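You operate a simulated robot arm through the tools that you are given. There is no shell and no other tool.

You are at the controls of a simulated robot arm. One attempt, no reset.

JOB
Put things in order on the top of the dark bench. At the end: the grey carton (marked "BAR PLUGS") from the top of the dark bench stands on top of the flat pack (marked "STATION"); the card (marked "20 x 2.15") from the top of the dark bench stands where the grey carton stood; the blue bottle from the top of the dark bench stands where the card stood; the silver lamp from the top of the dark bench stands on top of the silver hub; the grey hex key from the top of the dark bench stands where the silver lamp stood; whatever was shut is shut again. Leave all else as you found it, and nothing knocked over.

Only the result counts: the job must be done as asked and must still hold three seconds after the hand-in. Knocking over, shifting, dropping, spilling or breaking anything else fails it.

ROBOT AND FRAMES
A 6-joint arm with a two-finger parallel gripper, fixed in place. Base frame: the origin is at the foot of the arm, x ahead of it, y to its left, z up; the work surface is at about z = 0. Units: m, degrees, N and s.
With the tool pointing down near the work surface it reaches from about 0.14 to 0.58 m from the base axis. Its first joint turns from -66.0 to 66.0 degrees. Payload 2.1 kg.
Tool frame: the origin (TCP) lies between the finger pads and is the grasp point; the fingertips stand 0.03 m ahead of it; z points along the fingers, y is the line along which they close. The gripper opens to 0.094 m. The fingers are 0.028 m wide and 0.01 m thick; the gripper's body (0.05 by 0.096 m) begins 0.055 m behind the TCP.
Orientation is that of the tool frame in the base frame, as [roll, pitch, yaw] about the fixed x, y, z axes, in that order (R = Rz(yaw) Ry(pitch) Rx(roll)). With the fingers straight down and closing along the base's y, the tool's x points along the base's -x, its y along +y and its z along -z.

CONTROLS
- The arm moves only by the tool servo_tool. Its argument "series" is a list that holds one entry, the list of rows, each a list of 7 numbers: the finger opening in m, from 0 to 0.094, then the shift along the base's x, y, z in units of 40 mm (1.0 is 40 mm), then the turn, a rotation vector about the base's x, y, z in units of 5 degrees (1.0 is 5 degrees). In form: [[[jaw, x, y, z, rx, ry, rz], ...]]. A call has 1 to 20 rows; each row shifts and turns the commanded pose from where the row before left it. A call with a number of a shift or a turn outside -1 to 1 is refused whole. Rows are played at 5 a second. More than 0.05 m and 8.6 degrees between two rows, or a gripper value outside its range, and nothing of the call is played. A pose out of reach is approached as far as the arm can. The call stops where the force on the tool passes 40 N (or 10 N more than at its start, if that is more) or the arm is blocked; 0.2 s more then pass. Each finger travels about 0.072 m/s and halts on what it meets, pressing with about 28 N; the grip force reading is that of the motor and also rises with nothing between the fingers. The clock runs only during rows and for 0.2 s after the last one: add rows that do not move to give the fingers time. It gives the time, the measured TCP pose, the force on the tool (base axes), the opening and the grip force at its end, in the units of the frame above (readings bear some noise), with the torque about the TCP (base axes, N m) and any sound that the robot's microphone picked up.
- Cameras (640 x 400 px; columns grow to the right, rows downward): "scene" is fixed at [0.0481, -0.3721, 0.4702]; the picture's right is [0.81, -0.59, 0.00], its down [-0.41, -0.56, -0.71] and it looks along [0.42, 0.58, -0.70] (base axes); focal length 214 px, centre (320, 200). "wrist" rides on the gripper at [0.076, 0.014, -0.103] in the tool frame; the picture's right is [-0.18, 0.98, 0.00], its down [-0.75, -0.14, -0.64] and it looks along [-0.63, -0.12, 0.77] (tool axes); focal length 243 px, centre (320, 200).
- snapshot(camera): a new picture of that camera. It takes no simulated time.
- locate(camera, pixels): there is no depth. For up to 12 entries [column, row, z] of the newest picture of that camera ("zoom" is the newest enlarged one), the place [x, y] in the base frame at which the ray of that pixel passes the height z, good to about 0.003 m. It takes no simulated time.
- inspect(camera, box): a new picture of the part [left, top, right, bottom] of that camera's present view, enlarged. It takes no simulated time.
- sign_off(): hands the job in; it is judged then, once.

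Leave the gripper open and the arm clear of the work at the hand-in unless told otherwise.

The tools are called after "Emit:" as name(argument=value, ...) on one line, values as JSON. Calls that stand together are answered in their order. servo_tool: Moves the arm, as the interface text tells. Its arguments: {"type":"object","properties":{"series":{"type":"array","items":{"type":"array","items":{"type":"array","items":{"type":"number"}}}}},"required":["series"]} The other tools are called the same way: snapshot (camera) takes a picture; locate (camera, pixels) gives the place at which the rays of pixels pass given heights; inspect (camera, box) takes an enlarged picture of a part of a camera's view; sign_off () hands the job in.

At the start:

```text
time_s: 0.0
eef_pos: [0.2895, 0.0069, 0.3561]
tool_rot: [179.8, 0.1, -180.0]
wrist_force: [-0.1, 0.7, 0.8]
moment: [0.0, 0.0, -0.02]
grip_width: 0.094
finger_force: 0.0
```

scene: 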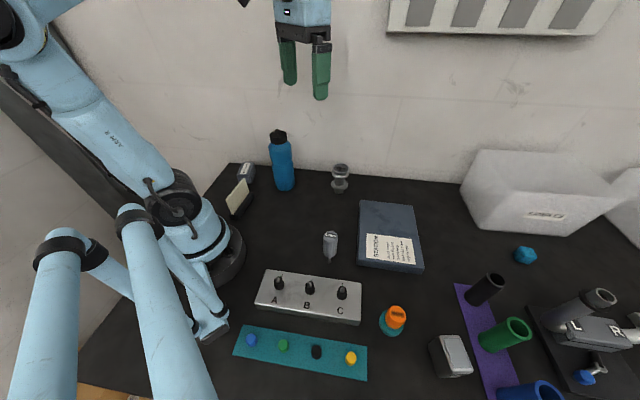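
wrist: 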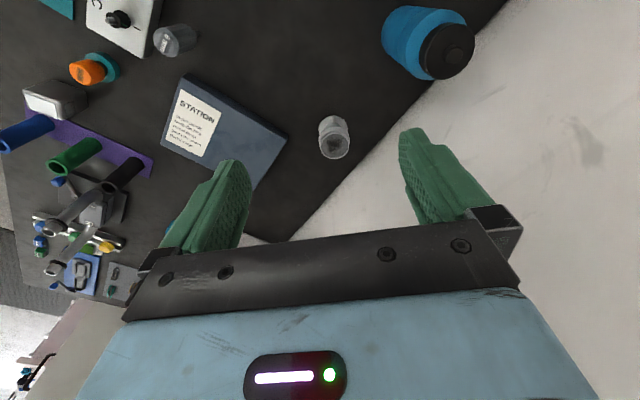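

I see a dark bench holding a blue bottle, a card, a small dark box behind it, a silver lamp or hub, the flat pack "STATION", a switch panel, bins and tubes. I'll enlarge parts of the view to identify each object.

Emit:
inspect(camera="scene", box=[200, 110, 360, 210])

Emit:
inspect(camera="scene", box=[220, 220, 400, 390])

Emit:
inspect(camera="scene", box=[400, 240, 640, 400])

Emit:
inspect(camera="scene", box=[440, 130, 640, 260])

Emit:
inspect(camera="wrist", box=[0, 0, 320, 300])

```text
4.00 times, centred on (280, 160) of scene
```

zoom: 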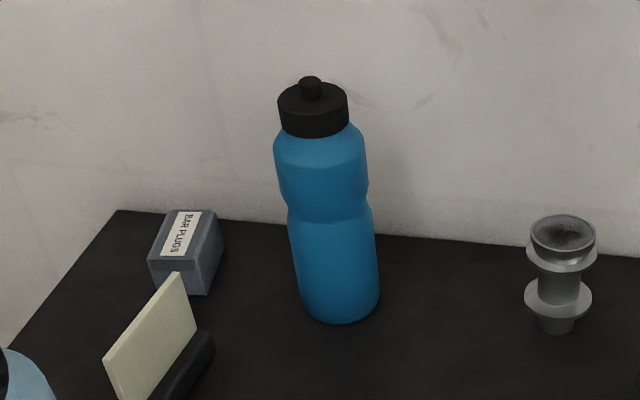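

```text
2.35 times, centred on (310, 305) of scene
```

zoom: 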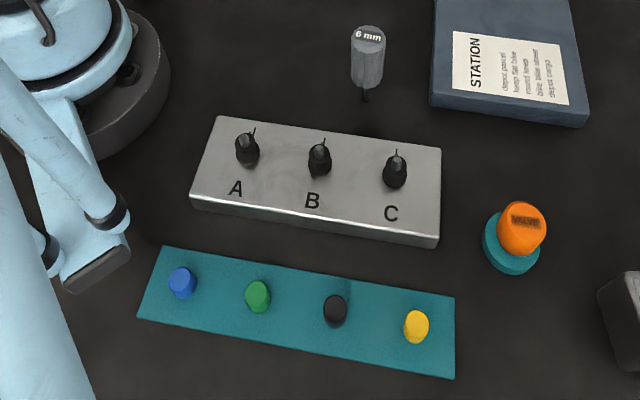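

```text
2.50 times, centred on (520, 320) of scene
```

zoom: 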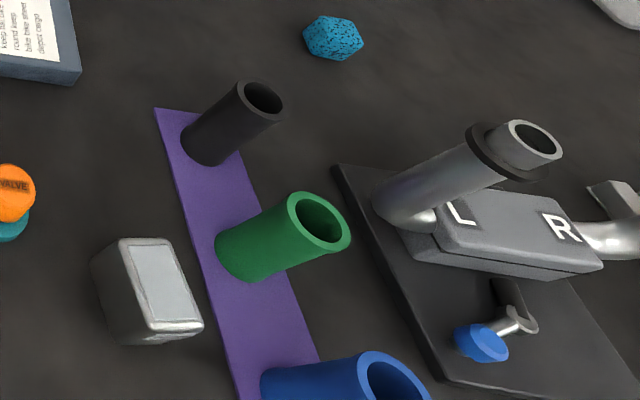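

```text
3.08 times, centred on (540, 195) of scene
```

zoom: 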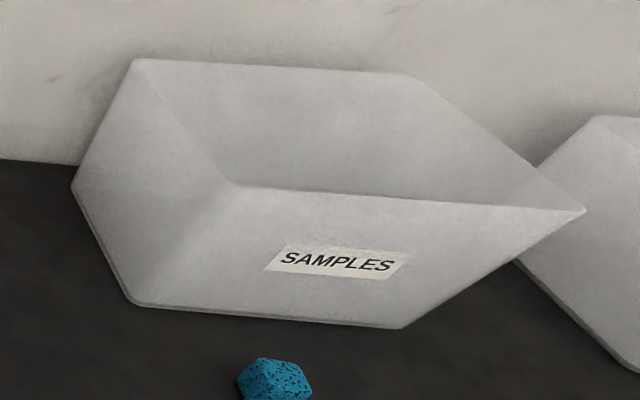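

```text
1.33 times, centred on (160, 150) of wrist
```

zoom: 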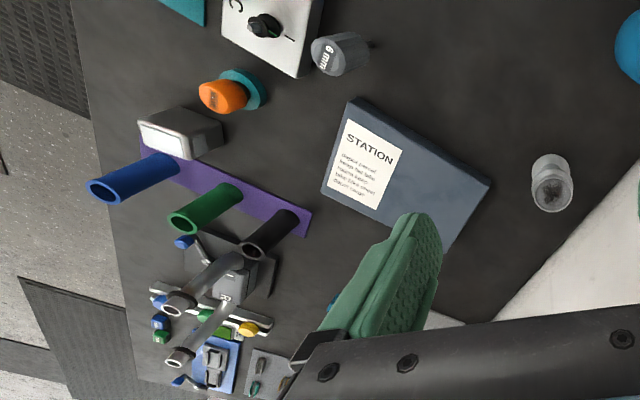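

Next I'll enlarge the hex key ("6 mm", near 330,245), the lamp (near 450,355), the hub (near 340,178), and the card with the carton (near 240,190).

Emit:
inspect(camera="scene", box=[305, 220, 361, 270])

Emit:
inspect(camera="scene", box=[410, 320, 490, 390])

Emit:
inspect(camera="scene", box=[315, 155, 365, 205])

Emit:
inspect(camera="scene", box=[215, 155, 271, 225])

Emit:
inspect(camera="scene", box=[345, 190, 435, 285])

```text
8.00 times, centred on (333, 245) of scene
```

zoom: 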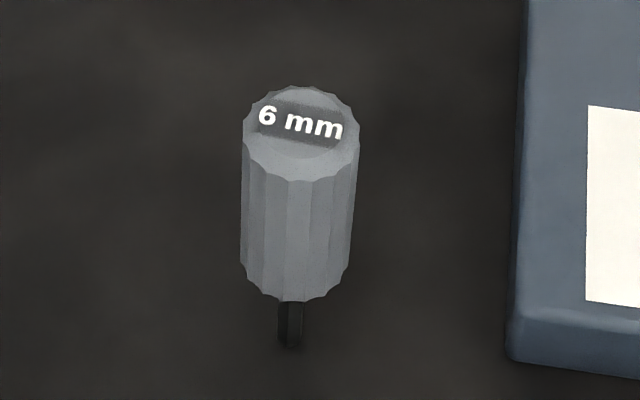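

```text
5.71 times, centred on (450, 355) of scene
```

zoom: 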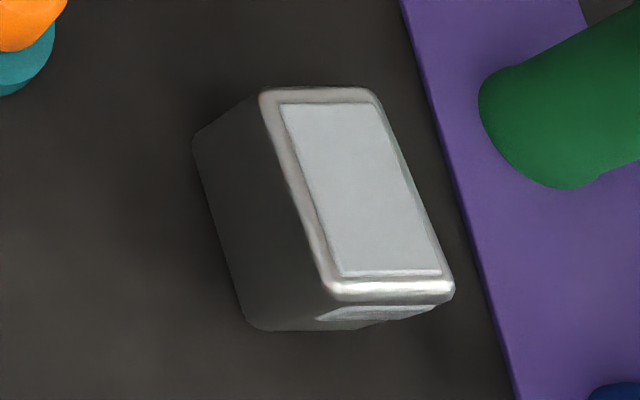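

```text
8.00 times, centred on (340, 180) of scene
```

zoom: 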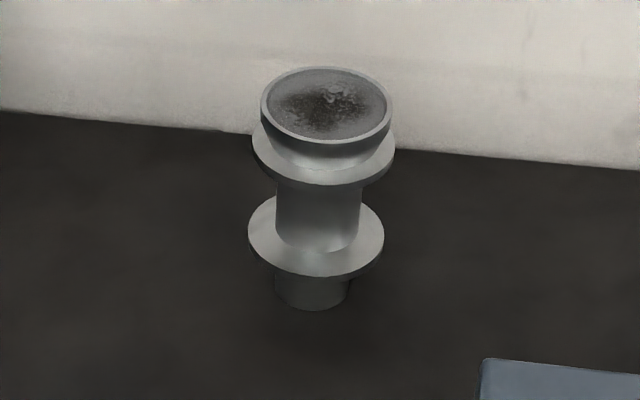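

```text
5.71 times, centred on (243, 190) of scene
```

zoom: 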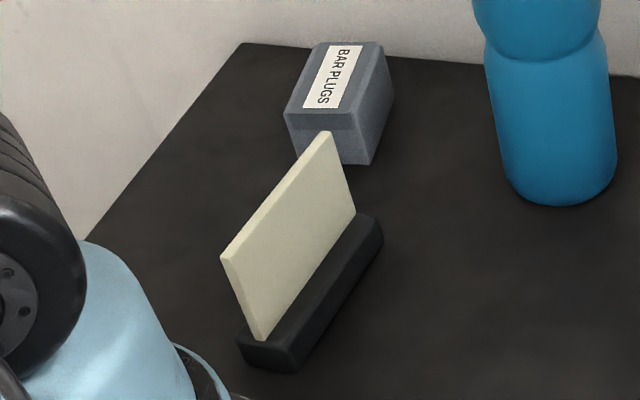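

```text
4.21 times, centred on (390, 238) of scene
```

zoom: 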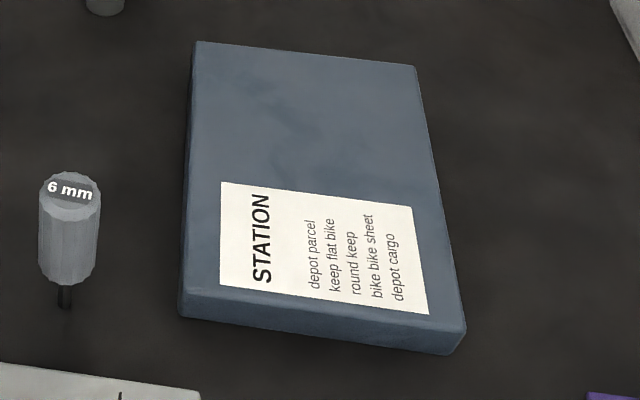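

I'll locate key points in the scene picture: the bases at z=0, and the tops at guessed heights.

Emit:
locate(camera="scene", pixels=[[285, 190.5, 0], [285.5, 185, 0], [339, 193.75, 0], [339.1, 191, 0], [340.75, 167.9, 0.07], [329.25, 263.4, 0], [330.5, 236.6, 0.06], [438.6, 377.8, 0], [427.8, 344.5, 0.03], [239.5, 183.5, 0], [251.8, 183.9, 0], [255.8, 171.6, 0]])

Emit:
locate(camera="scene", pixels=[[229.3, 208, 0], [231, 216, 0], [238, 219, 0], [254, 196, 0], [226.5, 202, 0.05], [244, 179, 0.05], [358.5, 200.6, 0.02], [413, 206, 0.02], [424, 270, 0], [357.5, 265, 0], [366, 232, 0.02], [254, 302, 0]])

```text
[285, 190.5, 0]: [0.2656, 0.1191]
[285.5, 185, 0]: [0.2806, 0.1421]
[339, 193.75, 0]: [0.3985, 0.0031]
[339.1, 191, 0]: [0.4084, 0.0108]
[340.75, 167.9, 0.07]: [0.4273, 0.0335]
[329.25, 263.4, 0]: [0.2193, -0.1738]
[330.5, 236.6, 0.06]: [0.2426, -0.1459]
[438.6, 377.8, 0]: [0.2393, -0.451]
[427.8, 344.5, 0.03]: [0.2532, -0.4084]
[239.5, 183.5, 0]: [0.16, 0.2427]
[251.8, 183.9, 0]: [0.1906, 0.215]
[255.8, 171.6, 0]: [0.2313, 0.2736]
```

```text
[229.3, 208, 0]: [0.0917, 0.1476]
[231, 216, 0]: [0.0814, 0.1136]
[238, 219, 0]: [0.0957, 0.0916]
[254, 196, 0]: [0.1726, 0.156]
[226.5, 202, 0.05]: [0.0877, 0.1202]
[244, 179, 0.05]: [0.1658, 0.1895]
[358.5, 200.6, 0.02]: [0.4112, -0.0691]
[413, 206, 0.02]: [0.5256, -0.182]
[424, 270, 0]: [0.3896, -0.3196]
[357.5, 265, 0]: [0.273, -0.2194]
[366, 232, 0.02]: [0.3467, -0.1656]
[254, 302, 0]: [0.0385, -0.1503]
```

Estimates so far:
- Hex key at about (0.219, -0.174), roughly 0.11 tall.
- Bottle at about (0.28, 0.15).
- Card at about (0.127, 0.135).
- Carton at about (0.196, 0.258).
- Hub at about (0.408, 0.012).
- Lamp at about (0.25, -0.41).

I'll turn the tool +90° about z so the wrist camera looks toward +y over the left cluster. The arm stays high, around z 0.35.

Emit:
servo_tool(series=[[[0.094, -0.1, 0, 0, 0, 0, 1], [0.094, -0.1, 0, 0, 0, 0, 1], [0.094, -0.1, 0, 0, 0, 0, 1], [0.094, -0.1, 0, 0, 0, 0, 1], [0.094, -0.1, 0, 0, 0, 0, 1], [0.094, -0.1, 0, 0, 0, 0, 1], [0.094, -0.1, 0, 0, 0, 0, 1], [0.094, -0.1, 0, 0, 0, 0, 1], [0.094, -0.1, 0, 0, 0, 0, 1], [0.094, -0.1, 0, 0, 0, 0, 1], [0.094, -0.1, 0, 0, 0, 0, 1], [0.094, -0.1, 0, 0, 0, 0, 1], [0.094, -0.1, 0, 0, 0, 0, 1], [0.094, -0.1, 0, 0, 0, 0, 1], [0.094, -0.1, 0, 0, 0, 0, 1], [0.094, -0.1, 0, 0, 0, 0, 1], [0.094, -0.1, 0, 0, 0, 0, 1], [0.094, -0.1, 0, 0, 0, 0, 1], [0.094, 0, 0, 0, 0, 0, 0]]])

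Emit:
snapshot(camera="wrist")

Emit:
snapshot(camera="scene")

```text
time_s: 4.0
eef_pos: [0.2177, 0.0072, 0.3572]
tool_rot: [180.0, 0.1, -89.9]
wrist_force: [-0.1, -0.2, 0.7]
moment: [0.06, -0.03, -0.01]
grip_width: 0.094
finger_force: 0.1
```

```text
taken
```

wrist: 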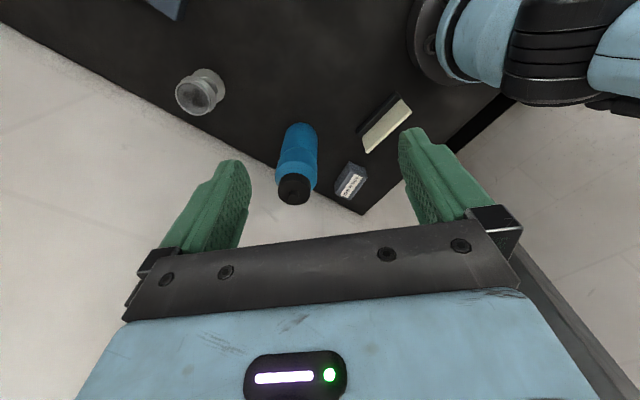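

```text
taken
```

scene: 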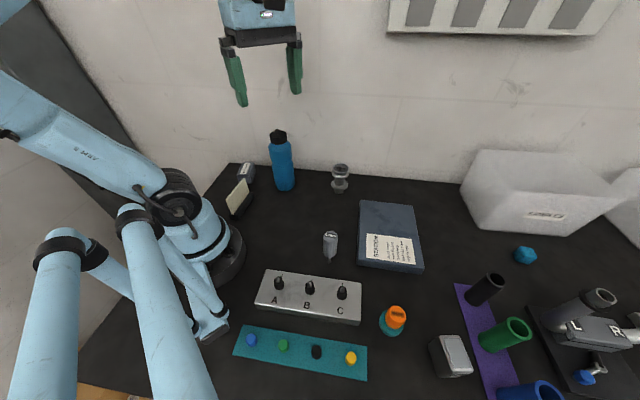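

The wrist view shows the bottle (~297,165), hub (~200,92), card (~385,122) and carton (~350,180). I'll enlarge this area and locate the bench edge.

Emit:
inspect(camera="wrist", box=[260, 70, 440, 220])

Emit:
locate(camera="wrist", pixels=[[360, 213, 0], [0, 25, 0], [240, 146, 0], [500, 105, 0], [440, 148, 0]])

Emit:
locate(camera="scene", pixels=[[230, 163, 0], [310, 168, 0], [460, 180, 0], [212, 188, 0]])

```text
2.67 times, centred on (350, 145) of wrist
```

zoom: 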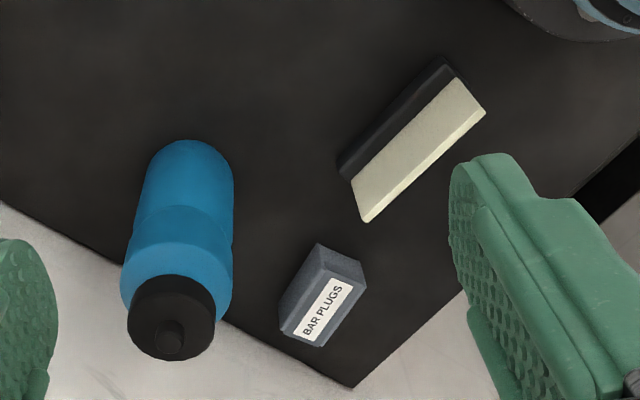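

```text
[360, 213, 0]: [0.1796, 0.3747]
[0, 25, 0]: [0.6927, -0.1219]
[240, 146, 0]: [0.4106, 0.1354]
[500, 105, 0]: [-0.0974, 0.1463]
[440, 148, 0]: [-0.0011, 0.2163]
```

```text
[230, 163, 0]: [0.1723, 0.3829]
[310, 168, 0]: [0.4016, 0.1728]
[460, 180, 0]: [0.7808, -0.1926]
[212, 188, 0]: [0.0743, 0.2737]
```

The bench back edge runs from about (0.175, 0.38) to (0.69, -0.12), with a wall behind it. I'll zoom in on the carton, card and bottle.

Emit:
inspect(camera="wrist", box=[320, 150, 384, 210])

Emit:
inspect(camera="wrist", box=[345, 80, 425, 160])

Emit:
inspect(camera="wrist", box=[255, 110, 345, 215])

Emit:
inspect(camera="wrist", box=[160, 50, 240, 130])

```text
6.67 times, centred on (352, 180) of wrist
```

zoom: 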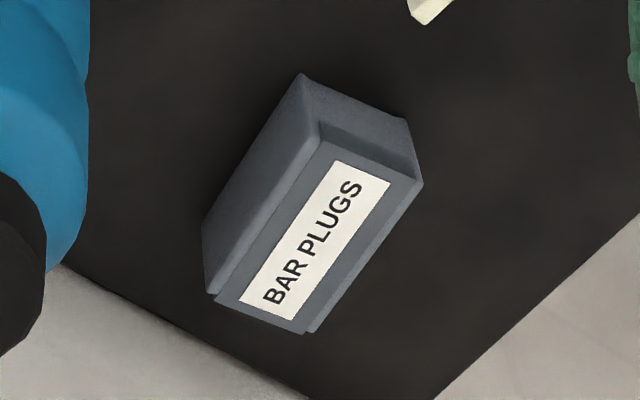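

```text
5.00 times, centred on (385, 120) of wrist
```

zoom: 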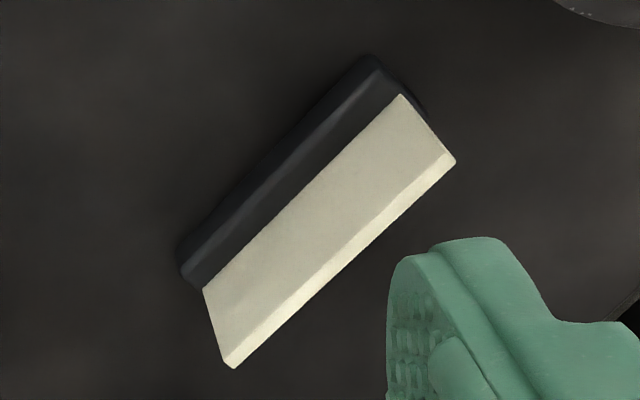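

```text
3.81 times, centred on (300, 162) of wrist
```

zoom: 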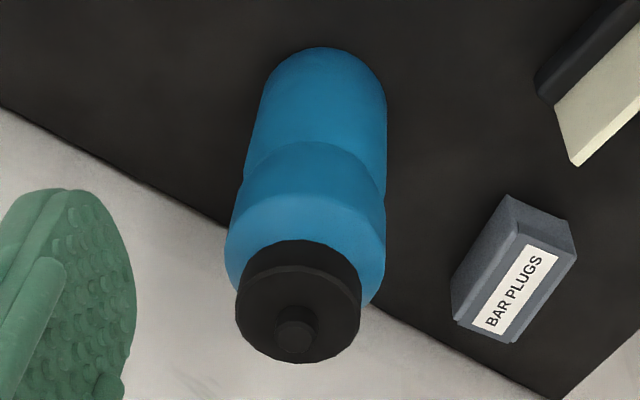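

```text
5.00 times, centred on (200, 90) of wrist
```

zoom: 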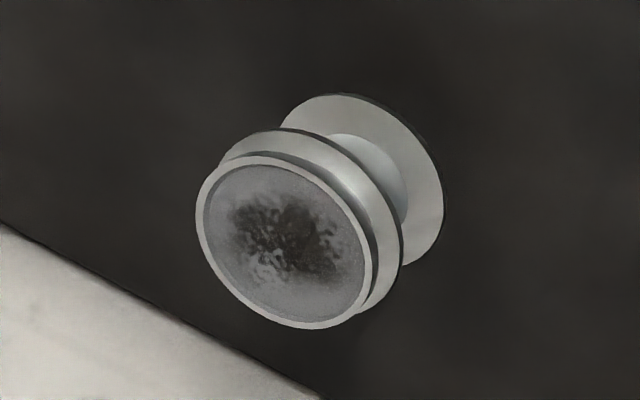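

I'll locate the carton corners (base and top), the card corners, the hub rim and the bottle points.

Emit:
locate(camera="wrist", pixels=[[349.3, 161, 0], [365.2, 167.7, 0], [334.4, 184.8, 0], [352.3, 169.2, 0.05], [367.4, 177.4, 0.05], [336.2, 194.6, 0.05], [350, 200, 0.05], [352.3, 169.2, 0.04], [367.4, 177.4, 0.04], [336.2, 194.6, 0.04], [350, 200, 0.04]])

Emit:
locate(camera="wrist", pixels=[[395.4, 91, 0], [406.6, 102.4, 0], [357, 132.4, 0], [360, 137.6, 0], [412, 112, 0.06], [367.4, 153.6, 0.06], [193, 98.4, 0.08], [175.2, 95, 0.08], [210.6, 108, 0.08], [301.3, 122.1, 0], [294.5, 190.9, 0.185], [293.2, 197.4, 0.19]])

```text
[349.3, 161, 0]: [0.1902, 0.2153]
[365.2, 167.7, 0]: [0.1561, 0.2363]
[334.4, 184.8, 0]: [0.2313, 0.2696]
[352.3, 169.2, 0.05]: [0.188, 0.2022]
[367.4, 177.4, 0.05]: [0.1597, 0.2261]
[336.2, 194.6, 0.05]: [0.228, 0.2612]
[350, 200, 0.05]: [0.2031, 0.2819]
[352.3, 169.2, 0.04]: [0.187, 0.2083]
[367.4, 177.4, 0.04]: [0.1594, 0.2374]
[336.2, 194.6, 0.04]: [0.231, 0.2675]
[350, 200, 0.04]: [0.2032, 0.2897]
```

```text
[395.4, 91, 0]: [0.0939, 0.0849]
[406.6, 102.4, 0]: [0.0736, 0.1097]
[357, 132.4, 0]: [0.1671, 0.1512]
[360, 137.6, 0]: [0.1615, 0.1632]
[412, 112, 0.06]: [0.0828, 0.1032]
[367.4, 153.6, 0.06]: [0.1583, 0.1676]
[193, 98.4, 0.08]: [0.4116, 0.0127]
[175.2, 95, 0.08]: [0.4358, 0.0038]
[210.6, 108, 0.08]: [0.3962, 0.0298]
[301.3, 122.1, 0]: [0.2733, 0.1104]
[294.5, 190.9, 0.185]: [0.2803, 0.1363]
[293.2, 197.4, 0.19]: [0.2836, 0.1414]
```

From these points:
- Carton is centred at about (0.195, 0.252), about 0.07 × 0.04 × 0.04, with its long side at about 52°.
- Card is centred at about (0.124, 0.131), 0.076 tall, with its length at about 41°.
- Bottle is at about (0.283, 0.146), 0.19 tall.
- Hub is at about (0.407, 0.012), with its top at about 0.09.

Next I'll move above the carton at z about 0.28, turning to yaw -128.

Emit:
servo_tool(series=[[[0.094, -0.071, 0.766, -0.24, 0, 0, -0.95], [0.094, -0.071, 0.766, -0.24, 0, 0, -0.95], [0.094, -0.071, 0.766, -0.24, 0, 0, -0.95], [0.094, -0.071, 0.766, -0.24, 0, 0, -0.95], [0.094, -0.071, 0.766, -0.24, 0, 0, -0.95], [0.094, -0.071, 0.766, -0.24, 0, 0, -0.95], [0.094, -0.071, 0.766, -0.24, 0, 0, -0.95], [0.094, -0.071, 0.766, -0.24, 0, 0, -0.95], [0.094, 0, 0, 0, 0, 0, 0]]])

Emit:
snapshot(camera="wrist")

Emit:
snapshot(camera="scene")

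```text
time_s: 6.0
eef_pos: [0.1973, 0.2498, 0.2807]
tool_rot: [180.0, 0.1, -128.0]
wrist_force: [-0.2, -0.7, 0.6]
moment: [-0.02, -0.02, 0.01]
grip_width: 0.0939
finger_force: 0.1
```

```text
taken
```

wrist: 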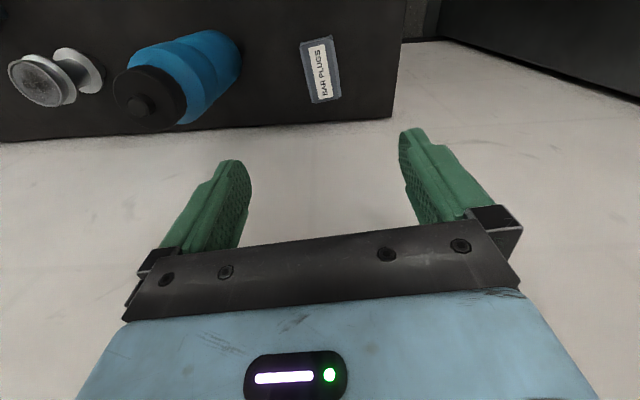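

```text
taken
```

scene: 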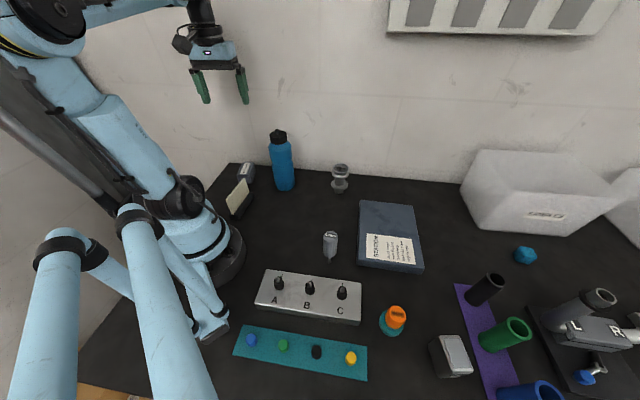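

The carton appears at wrist (~320, 70), tilted slightly from the image vertical. I'll enlarge it to refine position and yaw.

Emit:
inspect(camera="wrist", box=[290, 30, 354, 110])

Emit:
inspect(camera="wrist", box=[0, 10, 250, 130])

```text
5.00 times, centred on (322, 70) of wrist
```

zoom: 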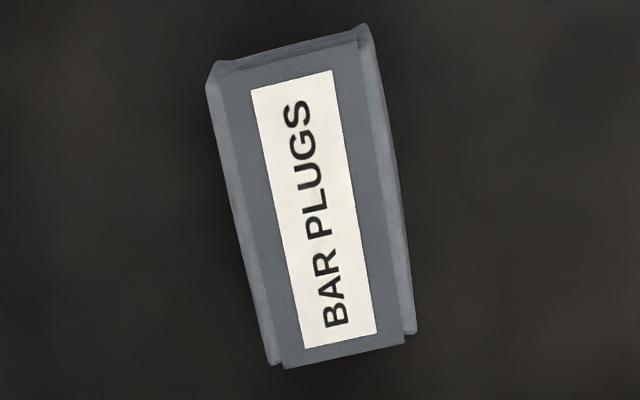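

```text
2.56 times, centred on (125, 70) of wrist
```

zoom: 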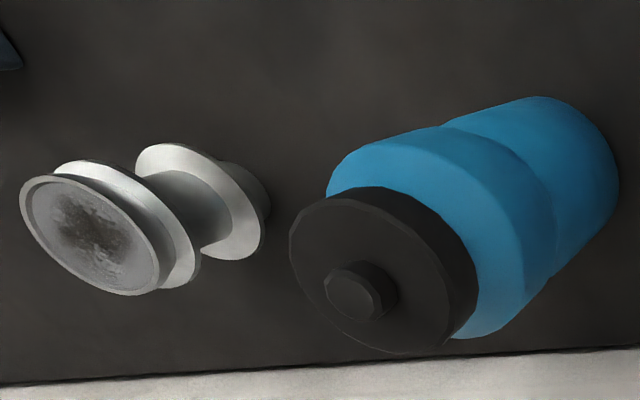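

I'll locate the label corners and carton corners on the top face at z = 0.038.

Emit:
locate(camera="wrist", pixels=[[308, 48, 0.038], [324.6, 44, 0.038], [333.4, 96.6, 0.038], [318.6, 99.6, 0.038], [302.4, 45, 0.038], [330.4, 38, 0.038], [339, 98, 0.038], [314.6, 103.4, 0.038], [321.4, 71.5, 0.038], [300, 44, 0], [332, 36, 0]])

Emit:
locate(camera="wrist", pixels=[[138, 106, 0.19], [146, 99, 0.18], [42, 82, 0.09], [200, 130, 0], [50, 137, 0], [390, 117, 0]])

```text
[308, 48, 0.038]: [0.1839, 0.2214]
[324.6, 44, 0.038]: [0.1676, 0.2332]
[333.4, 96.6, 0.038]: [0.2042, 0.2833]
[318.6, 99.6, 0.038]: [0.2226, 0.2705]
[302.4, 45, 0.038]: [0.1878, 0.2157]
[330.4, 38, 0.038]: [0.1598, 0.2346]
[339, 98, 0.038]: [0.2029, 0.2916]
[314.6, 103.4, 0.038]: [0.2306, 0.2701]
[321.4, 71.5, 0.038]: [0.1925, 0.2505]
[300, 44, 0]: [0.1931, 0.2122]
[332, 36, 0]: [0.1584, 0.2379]
```

```text
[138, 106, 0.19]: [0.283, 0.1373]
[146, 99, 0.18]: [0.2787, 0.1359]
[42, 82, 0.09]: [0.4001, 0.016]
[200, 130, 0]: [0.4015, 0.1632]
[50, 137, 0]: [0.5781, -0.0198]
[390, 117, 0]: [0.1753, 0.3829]
```

Carton centre is (0.195, 0.2525), long axis at about 53.5°. I'll correct the pose slightly, turn +1.5°, and descend to z about 0.10 first.

Emit:
servo_tool(series=[[[0.094, -0.057, 0.067, -0.9, 0, 0, 0.3], [0.094, 0, 0, -0.9, 0, 0, 0], [0.094, 0, 0, -0.9, 0, 0, 0], [0.094, 0, 0, -0.9, 0, 0, 0], [0.094, 0, 0, -0.9, 0, 0, 0], [0.094, 0, 0, 0, 0, 0, 0]]])

Emit:
snapshot(camera="wrist")

```text
time_s: 7.4
eef_pos: [0.1957, 0.2533, 0.1033]
tool_rot: [179.9, 0.1, -126.5]
wrist_force: [-0.8, -0.1, -0.1]
moment: [-0.01, -0.01, -0.03]
grip_width: 0.0941
finger_force: 0.0
```

```text
taken
```

wrist: 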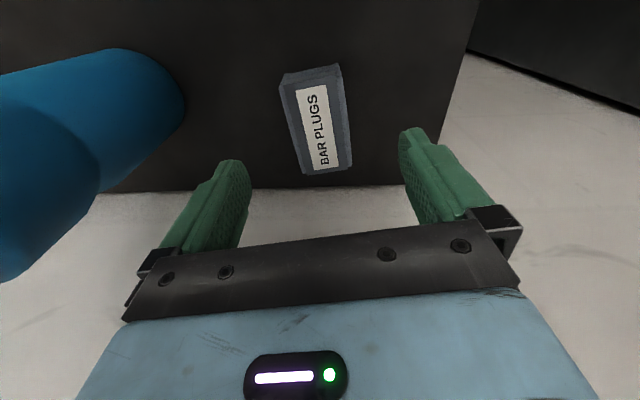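

The carton (~318,120) lies between the fingers, well centred. I'll descend to z about 0.038 and close.

Emit:
servo_tool(series=[[[0.094, 0, 0, -0.6, 0, 0, 0], [0.094, 0, 0, -0.6, 0, 0, 0], [0.094, 0, 0, -0.43, 0, 0, 0], [0.094, 0, 0, 0, 0, 0, 0], [0.07, 0, 0, 0, 0, 0, 0], [0.05, 0, 0, 0, 0, 0, 0], [0.03, 0, 0, 0, 0, 0, 0], [0.03, 0, 0, 0, 0, 0, 0], [0.02, 0, 0, 0, 0, 0, 0], [0.02, 0, 0, 0, 0, 0, 0]]])

Emit:
snapshot(camera="wrist")

```text
time_s: 9.6
eef_pos: [0.1926, 0.2524, 0.0347]
tool_rot: [179.8, 0.1, -126.5]
wrist_force: [0.0, -0.5, 1.1]
moment: [0.01, 0.02, -0.02]
grip_width: 0.0489
finger_force: 28.1
```

```text
taken
```

wrist: 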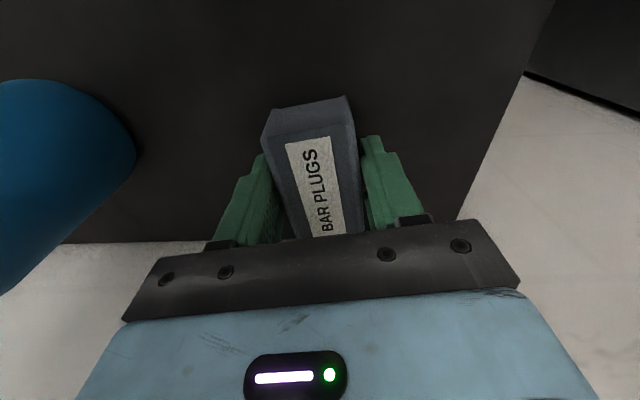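

The gripper holds the carton (opening 0.049, force 28 N). I'll lift straight up to z about 0.29, keeping the jaw command closed.

Emit:
servo_tool(series=[[[0.02, 0, 0, 0.4, 0, 0, 0], [0.02, 0, 0, 0.7, 0, 0, 0], [0.02, 0, 0, 0.9, 0, 0, 0], [0.02, 0, 0, 0.9, 0, 0, 0], [0.02, 0, 0, 0.9, 0, 0, 0], [0.02, 0, 0, 0.9, 0, 0, 0], [0.02, 0, 0, 0.9, 0, 0, 0], [0.02, 0, 0, 0.8, 0, 0, 0], [0.02, 0, 0, 0, 0, 0, 0]]])

Emit:
snapshot(camera="wrist")

Emit:
snapshot(camera="scene")

```text
time_s: 11.6
eef_pos: [0.191, 0.2562, 0.2904]
tool_rot: [179.9, 0.2, -126.5]
wrist_force: [0.2, 0.1, -1.3]
moment: [0.0, -0.01, 0.01]
grip_width: 0.049
finger_force: 28.4
```

```text
taken
```

wrist: 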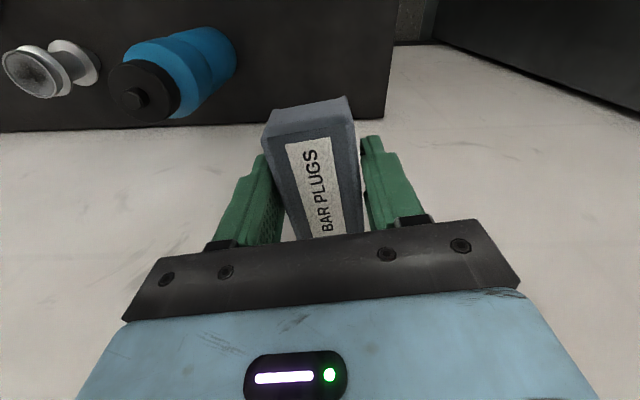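

```text
taken
```

scene: 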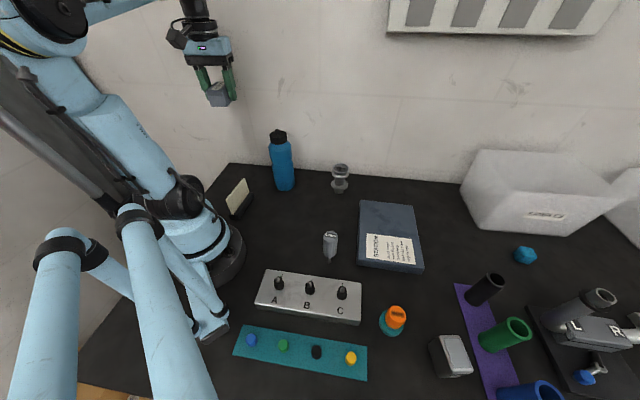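

The carton is held cleanly. I'll carry it at z 0.29, on the robot side of the bottle, to above the flat pack near (0.40, -0.197).

Emit:
servo_tool(series=[[[0.02, 0.246, -0.807, 0, 0, 0, 0], [0.02, 0.246, -0.807, 0, 0, 0, 0], [0.02, 0.246, -0.807, 0, 0, 0, 0], [0.02, 0.246, -0.807, 0, 0, 0, 0], [0.02, 0.246, -0.807, 0, 0, 0, 0], [0.02, 0.246, -0.807, 0, 0, 0, 0], [0.02, 0.246, -0.807, 0, 0, 0, 0], [0.02, 0.4375, -0.71, 0, 0, 0, 0], [0.02, 0.4375, -0.71, 0, 0, 0, 0], [0.02, 0.4375, -0.71, 0, 0, 0, 0], [0.02, 0.4375, -0.71, 0, 0, 0, 0], [0.02, 0.4375, -0.71, 0, 0, 0, 0], [0.02, 0.4375, -0.71, 0, 0, 0, 0], [0.02, 0.4375, -0.71, 0, 0, 0, 0], [0.02, 0.4375, -0.71, 0, 0, 0, 0], [0.02, 0, 0, 0, 0, 0, 0], [0.02, 0, 0, 0, 0, 0, 0]]])

Emit:
snapshot(camera="wrist")

Emit:
snapshot(camera="scene")

```text
time_s: 15.2
eef_pos: [0.4002, -0.197, 0.2895]
tool_rot: [179.9, 0.1, -126.4]
wrist_force: [0.2, 0.0, -1.6]
moment: [0.02, -0.04, -0.02]
grip_width: 0.049
finger_force: 28.0
```

```text
taken
```

wrist: 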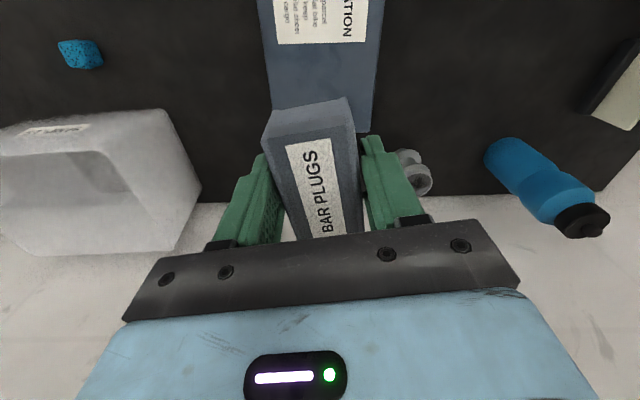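

```text
taken
```

scene: 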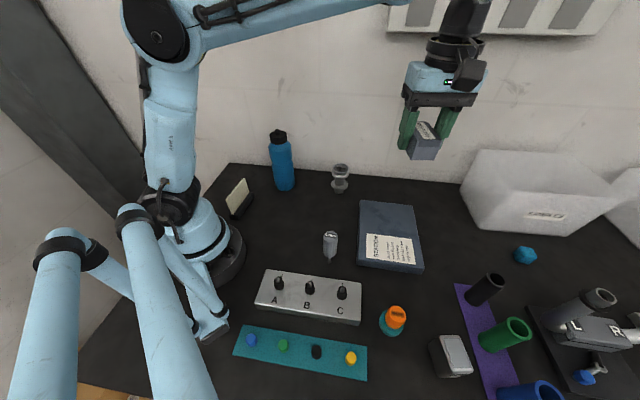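

Next I'll locate the flat pack's corners in both cameras to get its height and centre.

Emit:
inspect(camera="scene", box=[345, 190, 435, 285])

Emit:
inspect(camera="wrist", box=[240, 0, 400, 150])

Emit:
locate(camera="scene", pixels=[[359.6, 200.5, 0.02], [412.6, 206.2, 0.02], [424.4, 268.5, 0.02], [357, 260, 0.02], [424.4, 271, 0], [357, 266, 0], [391, 240, 0.02], [391, 240, 0.03]])

```text
4.21 times, centred on (390, 238) of scene
```

zoom: 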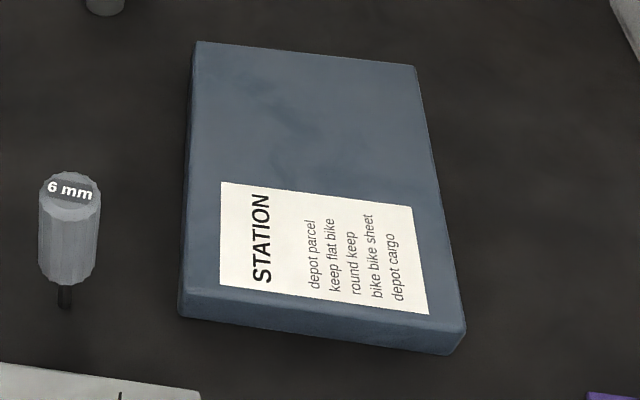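

```text
2.67 times, centred on (320, 75) of wrist
```

zoom: 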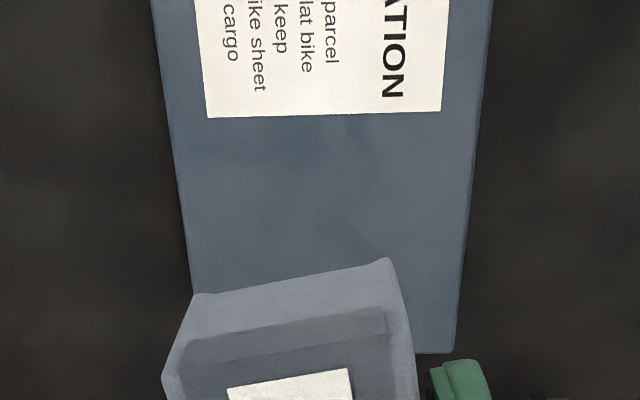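

```text
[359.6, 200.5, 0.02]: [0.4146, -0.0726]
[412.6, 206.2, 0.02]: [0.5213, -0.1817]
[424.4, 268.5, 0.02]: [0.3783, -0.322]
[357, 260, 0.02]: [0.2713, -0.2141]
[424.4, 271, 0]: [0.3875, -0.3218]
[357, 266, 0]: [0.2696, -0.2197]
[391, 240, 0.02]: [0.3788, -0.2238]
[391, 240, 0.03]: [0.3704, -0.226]
```

The flat pack's top is centred at about (0.396, -0.198), about 0.02 high. I'll shift x by -3 mm and descend to z about 0.075, leaving the carton bottom near 0.04.

Emit:
servo_tool(series=[[[0.02, -0.09, 0, -0.89, 0, 0, 0], [0.02, 0, 0, -0.89, 0, 0, 0], [0.02, 0, 0, -0.89, 0, 0, 0], [0.02, 0, 0, -0.89, 0, 0, 0], [0.02, 0, 0, -0.89, 0, 0, 0], [0.02, 0, 0, -0.89, 0, 0, 0], [0.02, 0, 0, 0, 0, 0, 0]]])

Emit:
snapshot(camera="scene")

Emit:
snapshot(camera="wrist")

```text
time_s: 16.8
eef_pos: [0.3982, -0.1994, 0.0764]
tool_rot: [179.8, 0.1, -126.4]
wrist_force: [-0.4, 0.4, -1.9]
moment: [0.0, -0.03, 0.01]
grip_width: 0.0487
finger_force: 28.2
```

```text
taken
```

scene: 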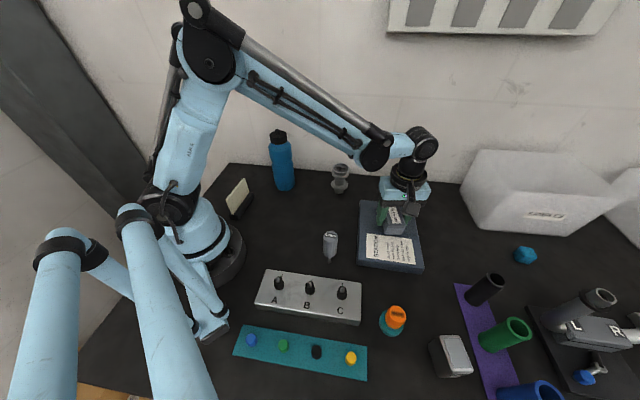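

```text
taken
```

wrist: 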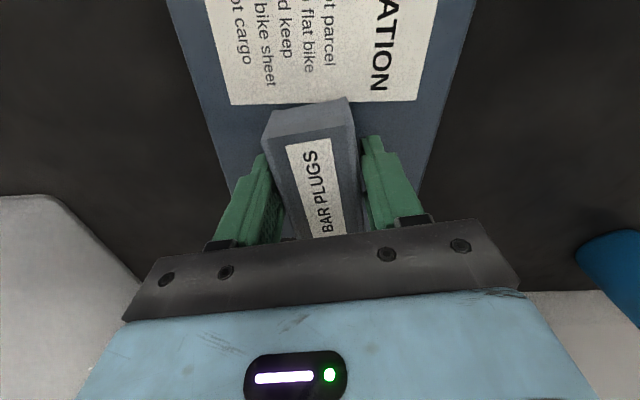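

Baseline Fz is about -1.9 N. I'll descend in small steps of about 4 mm and watch for contact.

Emit:
servo_tool(series=[[[0.02, 0, 0, -0.1, 0, 0, 0], [0.02, 0, 0, -0.1, 0, 0, 0], [0.02, 0, 0, 0, 0, 0, 0]]])

```text
time_s: 17.6
eef_pos: [0.3991, -0.199, 0.0684]
tool_rot: [179.9, 0.1, -126.5]
wrist_force: [-0.2, 0.1, -1.1]
moment: [0.03, 0.03, 0.01]
grip_width: 0.0489
finger_force: 28.0
```

No contact yet. I'll go down another 4 mm.

Emit:
servo_tool(series=[[[0.02, 0, 0, -0.05, 0, 0, 0], [0.02, 0, 0, -0.05, 0, 0, 0], [0.02, 0, 0, 0, 0, 0, 0]]])

```text
time_s: 18.4
eef_pos: [0.3993, -0.1985, 0.0643]
tool_rot: [179.9, 0.1, -126.4]
wrist_force: [0.1, 0.1, 19.5]
moment: [0.12, -0.14, -0.03]
grip_width: 0.0487
finger_force: 28.0
```

Contact at z about 0.064 with 19.5 N. I'll ease up a hair, then open the fingers slowly.

Emit:
servo_tool(series=[[[0.02, 0, 0, 0.02, 0, 0, 0], [0.02, 0, 0, 0, 0, 0, 0]]])

```text
time_s: 19.0
eef_pos: [0.3979, -0.1984, 0.0647]
tool_rot: [180.0, 0.2, -126.3]
wrist_force: [0.5, 1.1, 2.0]
moment: [0.05, -0.1, 0.05]
grip_width: 0.0487
finger_force: 27.8
```

Contact is light now. I'll open the fingers and rise.

Emit:
servo_tool(series=[[[0.05, 0, 0, 0, 0, 0, 0], [0.06, 0, 0, 0, 0, 0, 0], [0.075, 0, 0, 0, 0, 0, 0], [0.094, 0, 0, 0, 0, 0, 0], [0.094, 0, 0, 0, 0, 0, 0], [0.094, 0, 0, 0, 0, 0, 0], [0.094, 0, 0, 0.3, 0, 0, 0], [0.094, 0, 0, 0.6, 0, 0, 0], [0.094, 0, 0, 0.9, 0, 0, 0], [0.094, 0, 0, 0.9, 0, 0, 0], [0.094, 0, 0, 0.9, 0, 0, 0], [0.094, 0, 0, 0.9, 0, 0, 0], [0.094, 0, 0, 0.9, 0, 0, 0], [0.094, 0, 0, 0.5, 0, 0, 0], [0.094, 0, 0, 0, 0, 0, 0]]])

Emit:
snapshot(camera="scene")

Emit:
snapshot(camera="wrist")

```text
time_s: 22.2
eef_pos: [0.3971, -0.1998, 0.3014]
tool_rot: [180.0, 0.1, -126.5]
wrist_force: [-1.8, 0.4, 0.5]
moment: [0.01, -0.04, -0.03]
grip_width: 0.0941
finger_force: 0.1
```

```text
taken
```

scene: 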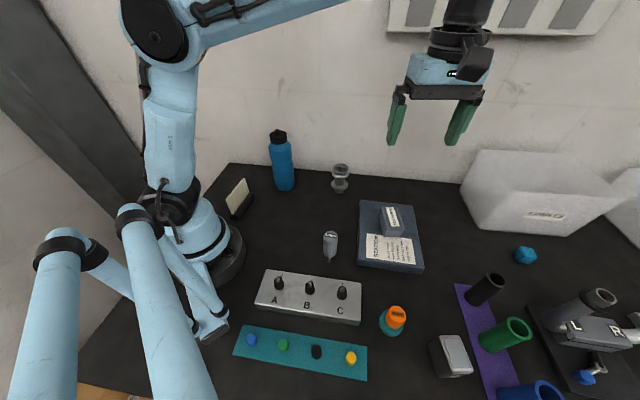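

```text
taken
```

wrist: 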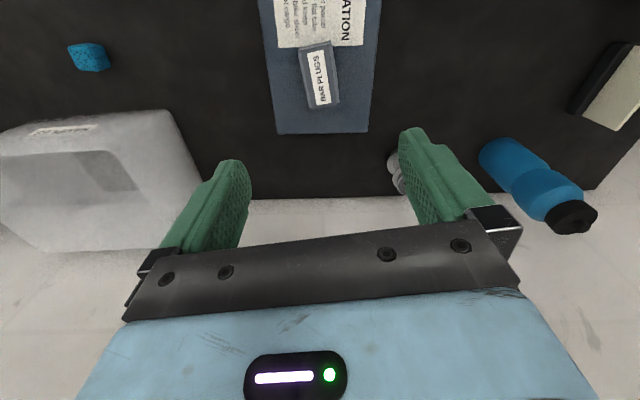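

The carton stands on the flat pack. Next is the card: I'll move to above (0.124, 0.131) at z about 0.25 with yaw -139, so the fingers close across the card.

Emit:
servo_tool(series=[[[0.094, -0.49, 0.719, 0, 0, 0, 0], [0.094, -0.49, 0.719, 0, 0, 0, 0], [0.094, -0.49, 0.719, 0, 0, 0, 0], [0.094, -0.49, 0.719, 0, 0, 0, 0], [0.094, -0.49, 0.719, 0, 0, 0, 0], [0.094, -0.49, 0.719, 0, 0, 0, 0], [0.094, -0.49, 0.719, 0, 0, 0, 0], [0.094, -0.49, 0.719, 0, 0, 0, 0], [0.094, -0.58, 0.505, -0.25, 0, 0, -0.5], [0.094, -0.58, 0.505, -0.25, 0, 0, -0.5], [0.094, -0.58, 0.505, -0.25, 0, 0, -0.5], [0.094, -0.58, 0.505, -0.25, 0, 0, -0.5], [0.094, -0.58, 0.505, -0.25, 0, 0, -0.5], [0.094, 0, 0, 0, 0, 0, 0], [0.094, 0, 0, 0, 0, 0, 0]]])

Emit:
snapshot(camera="wrist")

Emit:
snapshot(camera="scene")

```text
time_s: 25.4
eef_pos: [0.1267, 0.1317, 0.2517]
tool_rot: [179.9, 0.1, -139.0]
wrist_force: [-0.5, 1.0, -0.1]
moment: [0.03, 0.03, 0.02]
grip_width: 0.094
finger_force: 0.1
```

```text
taken
```

wrist: 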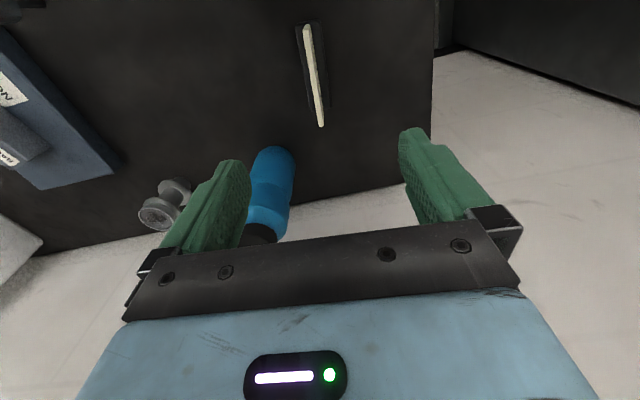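

```text
taken
```

scene: 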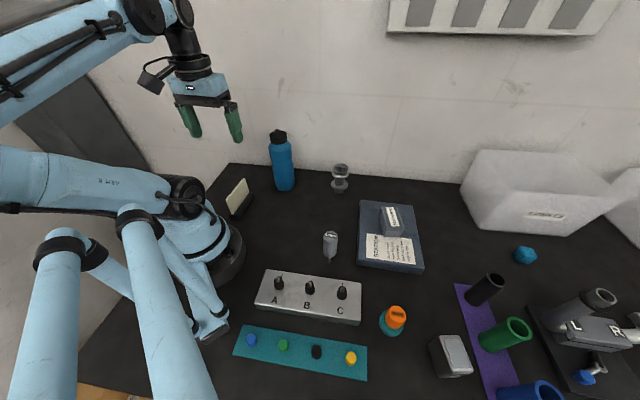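

The card is seen edge-on at wrist (~314, 75). I'll enlarge it for exact alignment.

Emit:
inspect(camera="wrist", box=[270, 5, 360, 140])

Emit:
inspect(camera="scene", box=[215, 165, 271, 225])

```text
2.96 times, centred on (315, 72) of wrist
```

zoom: 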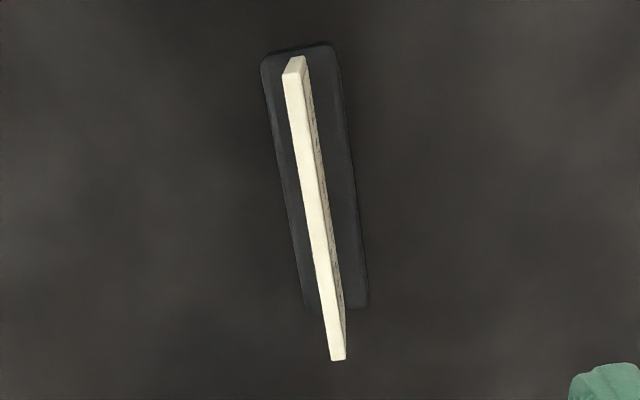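

```text
6.67 times, centred on (243, 195) of scene
```

zoom: 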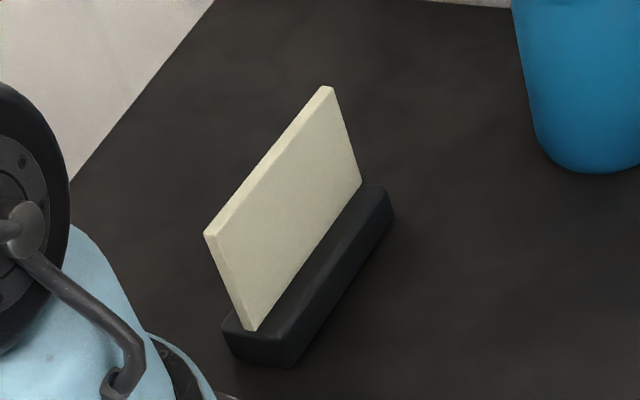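

I'll locate the card's top edge at z = 0.076, and the stand's outline at z 0.0–0.015.

Emit:
locate(camera="wrist", pixels=[[306.2, 29.8, 0.076], [321.1, 124.4, 0.076], [306.2, 29.8, 0.07], [321.1, 124.4, 0.07], [295.4, 24.7, 0.01], [319.4, 20.3, 0.01], [331.2, 107.5, 0.01], [309.3, 109, 0.01], [295.4, 24.7, 0.0], [319.4, 20.3, 0.0], [331.2, 107.5, 0.0], [309.3, 109, 0.0]])

Emit:
locate(camera="scene", pixels=[[226, 199.8, 0.076], [244, 178.2, 0.076], [239, 220, 0], [229.5, 215, 0.015], [253.8, 196, 0.015], [253.8, 199, 0]])

```text
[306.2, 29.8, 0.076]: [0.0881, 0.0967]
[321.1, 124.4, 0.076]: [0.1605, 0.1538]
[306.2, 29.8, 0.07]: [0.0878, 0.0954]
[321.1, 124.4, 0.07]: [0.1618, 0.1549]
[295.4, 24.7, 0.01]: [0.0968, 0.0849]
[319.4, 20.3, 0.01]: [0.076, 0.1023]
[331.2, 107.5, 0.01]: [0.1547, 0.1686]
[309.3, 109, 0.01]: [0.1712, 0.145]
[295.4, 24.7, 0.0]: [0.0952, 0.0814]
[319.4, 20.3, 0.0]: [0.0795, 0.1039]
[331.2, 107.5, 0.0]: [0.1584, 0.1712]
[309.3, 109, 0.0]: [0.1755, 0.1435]
```

```text
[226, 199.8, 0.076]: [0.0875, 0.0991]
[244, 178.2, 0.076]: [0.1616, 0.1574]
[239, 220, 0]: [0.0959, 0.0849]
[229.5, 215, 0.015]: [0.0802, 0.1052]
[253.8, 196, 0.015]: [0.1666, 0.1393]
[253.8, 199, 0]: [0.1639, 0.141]
```

Card centre is (0.1245, 0.1255), direction about 39°. I'll adjust by (-2, -6) mm and -2° of yaw, descend to z about 0.12, and look again.

Emit:
servo_tool(series=[[[0.094, -0.055, -0.15, -0.7, 0, 0, -0.4], [0.094, 0, 0, -0.85, 0, 0, 0], [0.094, 0, 0, -0.85, 0, 0, 0], [0.094, 0, 0, -0.85, 0, 0, 0], [0.094, 0, 0, 0, 0, 0, 0], [0.094, 0, 0, 0, 0, 0, 0]]])

Emit:
snapshot(camera="wrist")

Emit:
snapshot(camera="scene")

```text
time_s: 26.8
eef_pos: [0.1232, 0.1266, 0.1205]
tool_rot: [180.0, 0.0, -140.9]
wrist_force: [-0.2, 0.0, 0.5]
moment: [-0.02, 0.01, 0.03]
grip_width: 0.0936
finger_force: 0.2
```

```text
taken
```

wrist: 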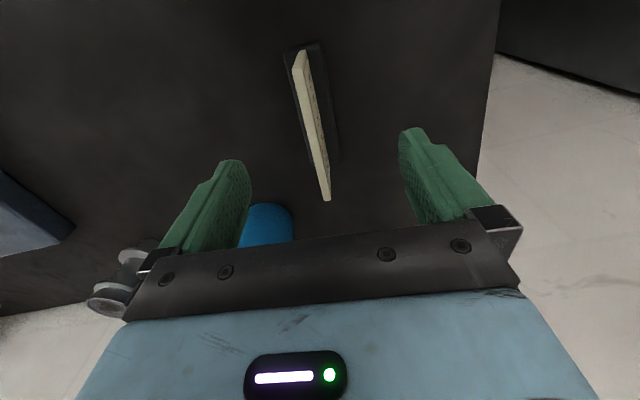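

```text
taken
```

scene: 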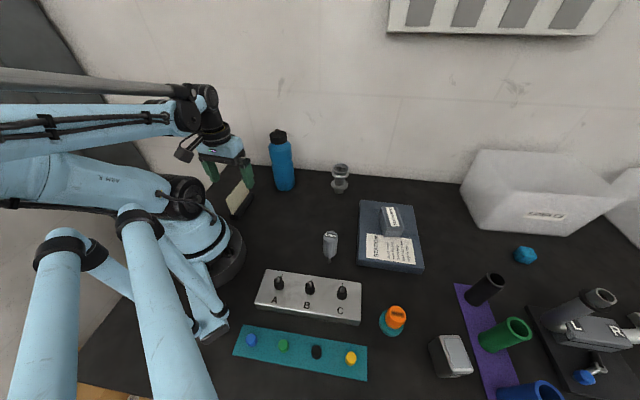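

The card's top edge passes within about 2 mm of the TCP line. I'll fine-tune, descend to z about 0.06 and close on the card.

Emit:
servo_tool(series=[[[0.094, 0.024, -0.03, -0.5, 0, 0, 0], [0.094, 0, 0, -0.5, 0, 0, 0], [0.094, 0, 0, -0.5, 0, 0, 0], [0.094, 0, 0, 0, 0, 0, 0], [0.07, 0, 0, 0, 0, 0, 0], [0.05, 0, 0, 0, 0, 0, 0], [0.035, 0, 0, 0, 0, 0, 0], [0.02, 0, 0, 0, 0, 0, 0], [0.012, 0, 0, 0, 0, 0, 0], [0.012, 0, 0, 0, 0, 0, 0]]])

Emit:
snapshot(camera="wrist")

Emit:
inspect(camera="scene", box=[185, 130, 281, 230])

```text
time_s: 29.0
eef_pos: [0.1228, 0.127, 0.062]
tool_rot: [179.9, 0.1, -141.0]
wrist_force: [-0.2, -0.3, 0.0]
moment: [-0.01, 0.04, -0.02]
grip_width: 0.0121
finger_force: 0.7
```

```text
taken
```

wrist: 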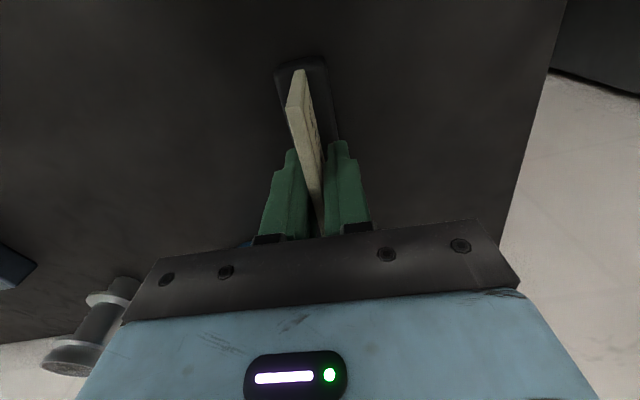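

```text
4.00 times, centred on (233, 180) of scene
```

zoom: 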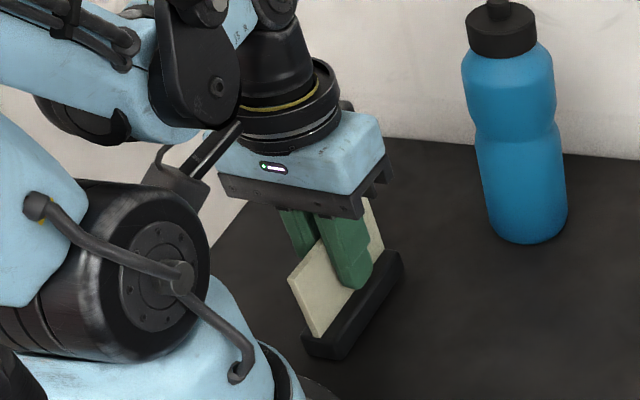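

The card sits between the fingers, and the tips clear the stand. I'll close fully.

Emit:
servo_tool(series=[[[0.006, 0, 0, 0, 0, 0, 0], [0.0, 0, 0, 0, 0, 0, 0], [0.0, 0, 0, 0, 0, 0, 0], [0.0, 0, 0, 0, 0, 0, 0]]])

Emit:
snapshot(camera="wrist")

```text
time_s: 30.0
eef_pos: [0.1233, 0.1259, 0.0628]
tool_rot: [179.9, 0.2, -141.0]
wrist_force: [0.5, 1.0, 0.0]
moment: [0.02, 0.02, -0.01]
grip_width: 0.0096
finger_force: 27.9
```

```text
taken
```

wrist: 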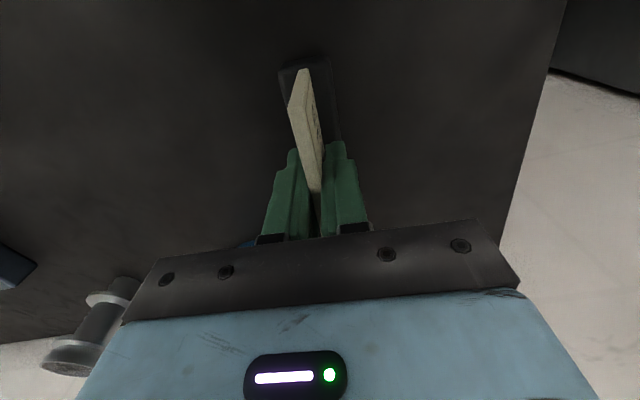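

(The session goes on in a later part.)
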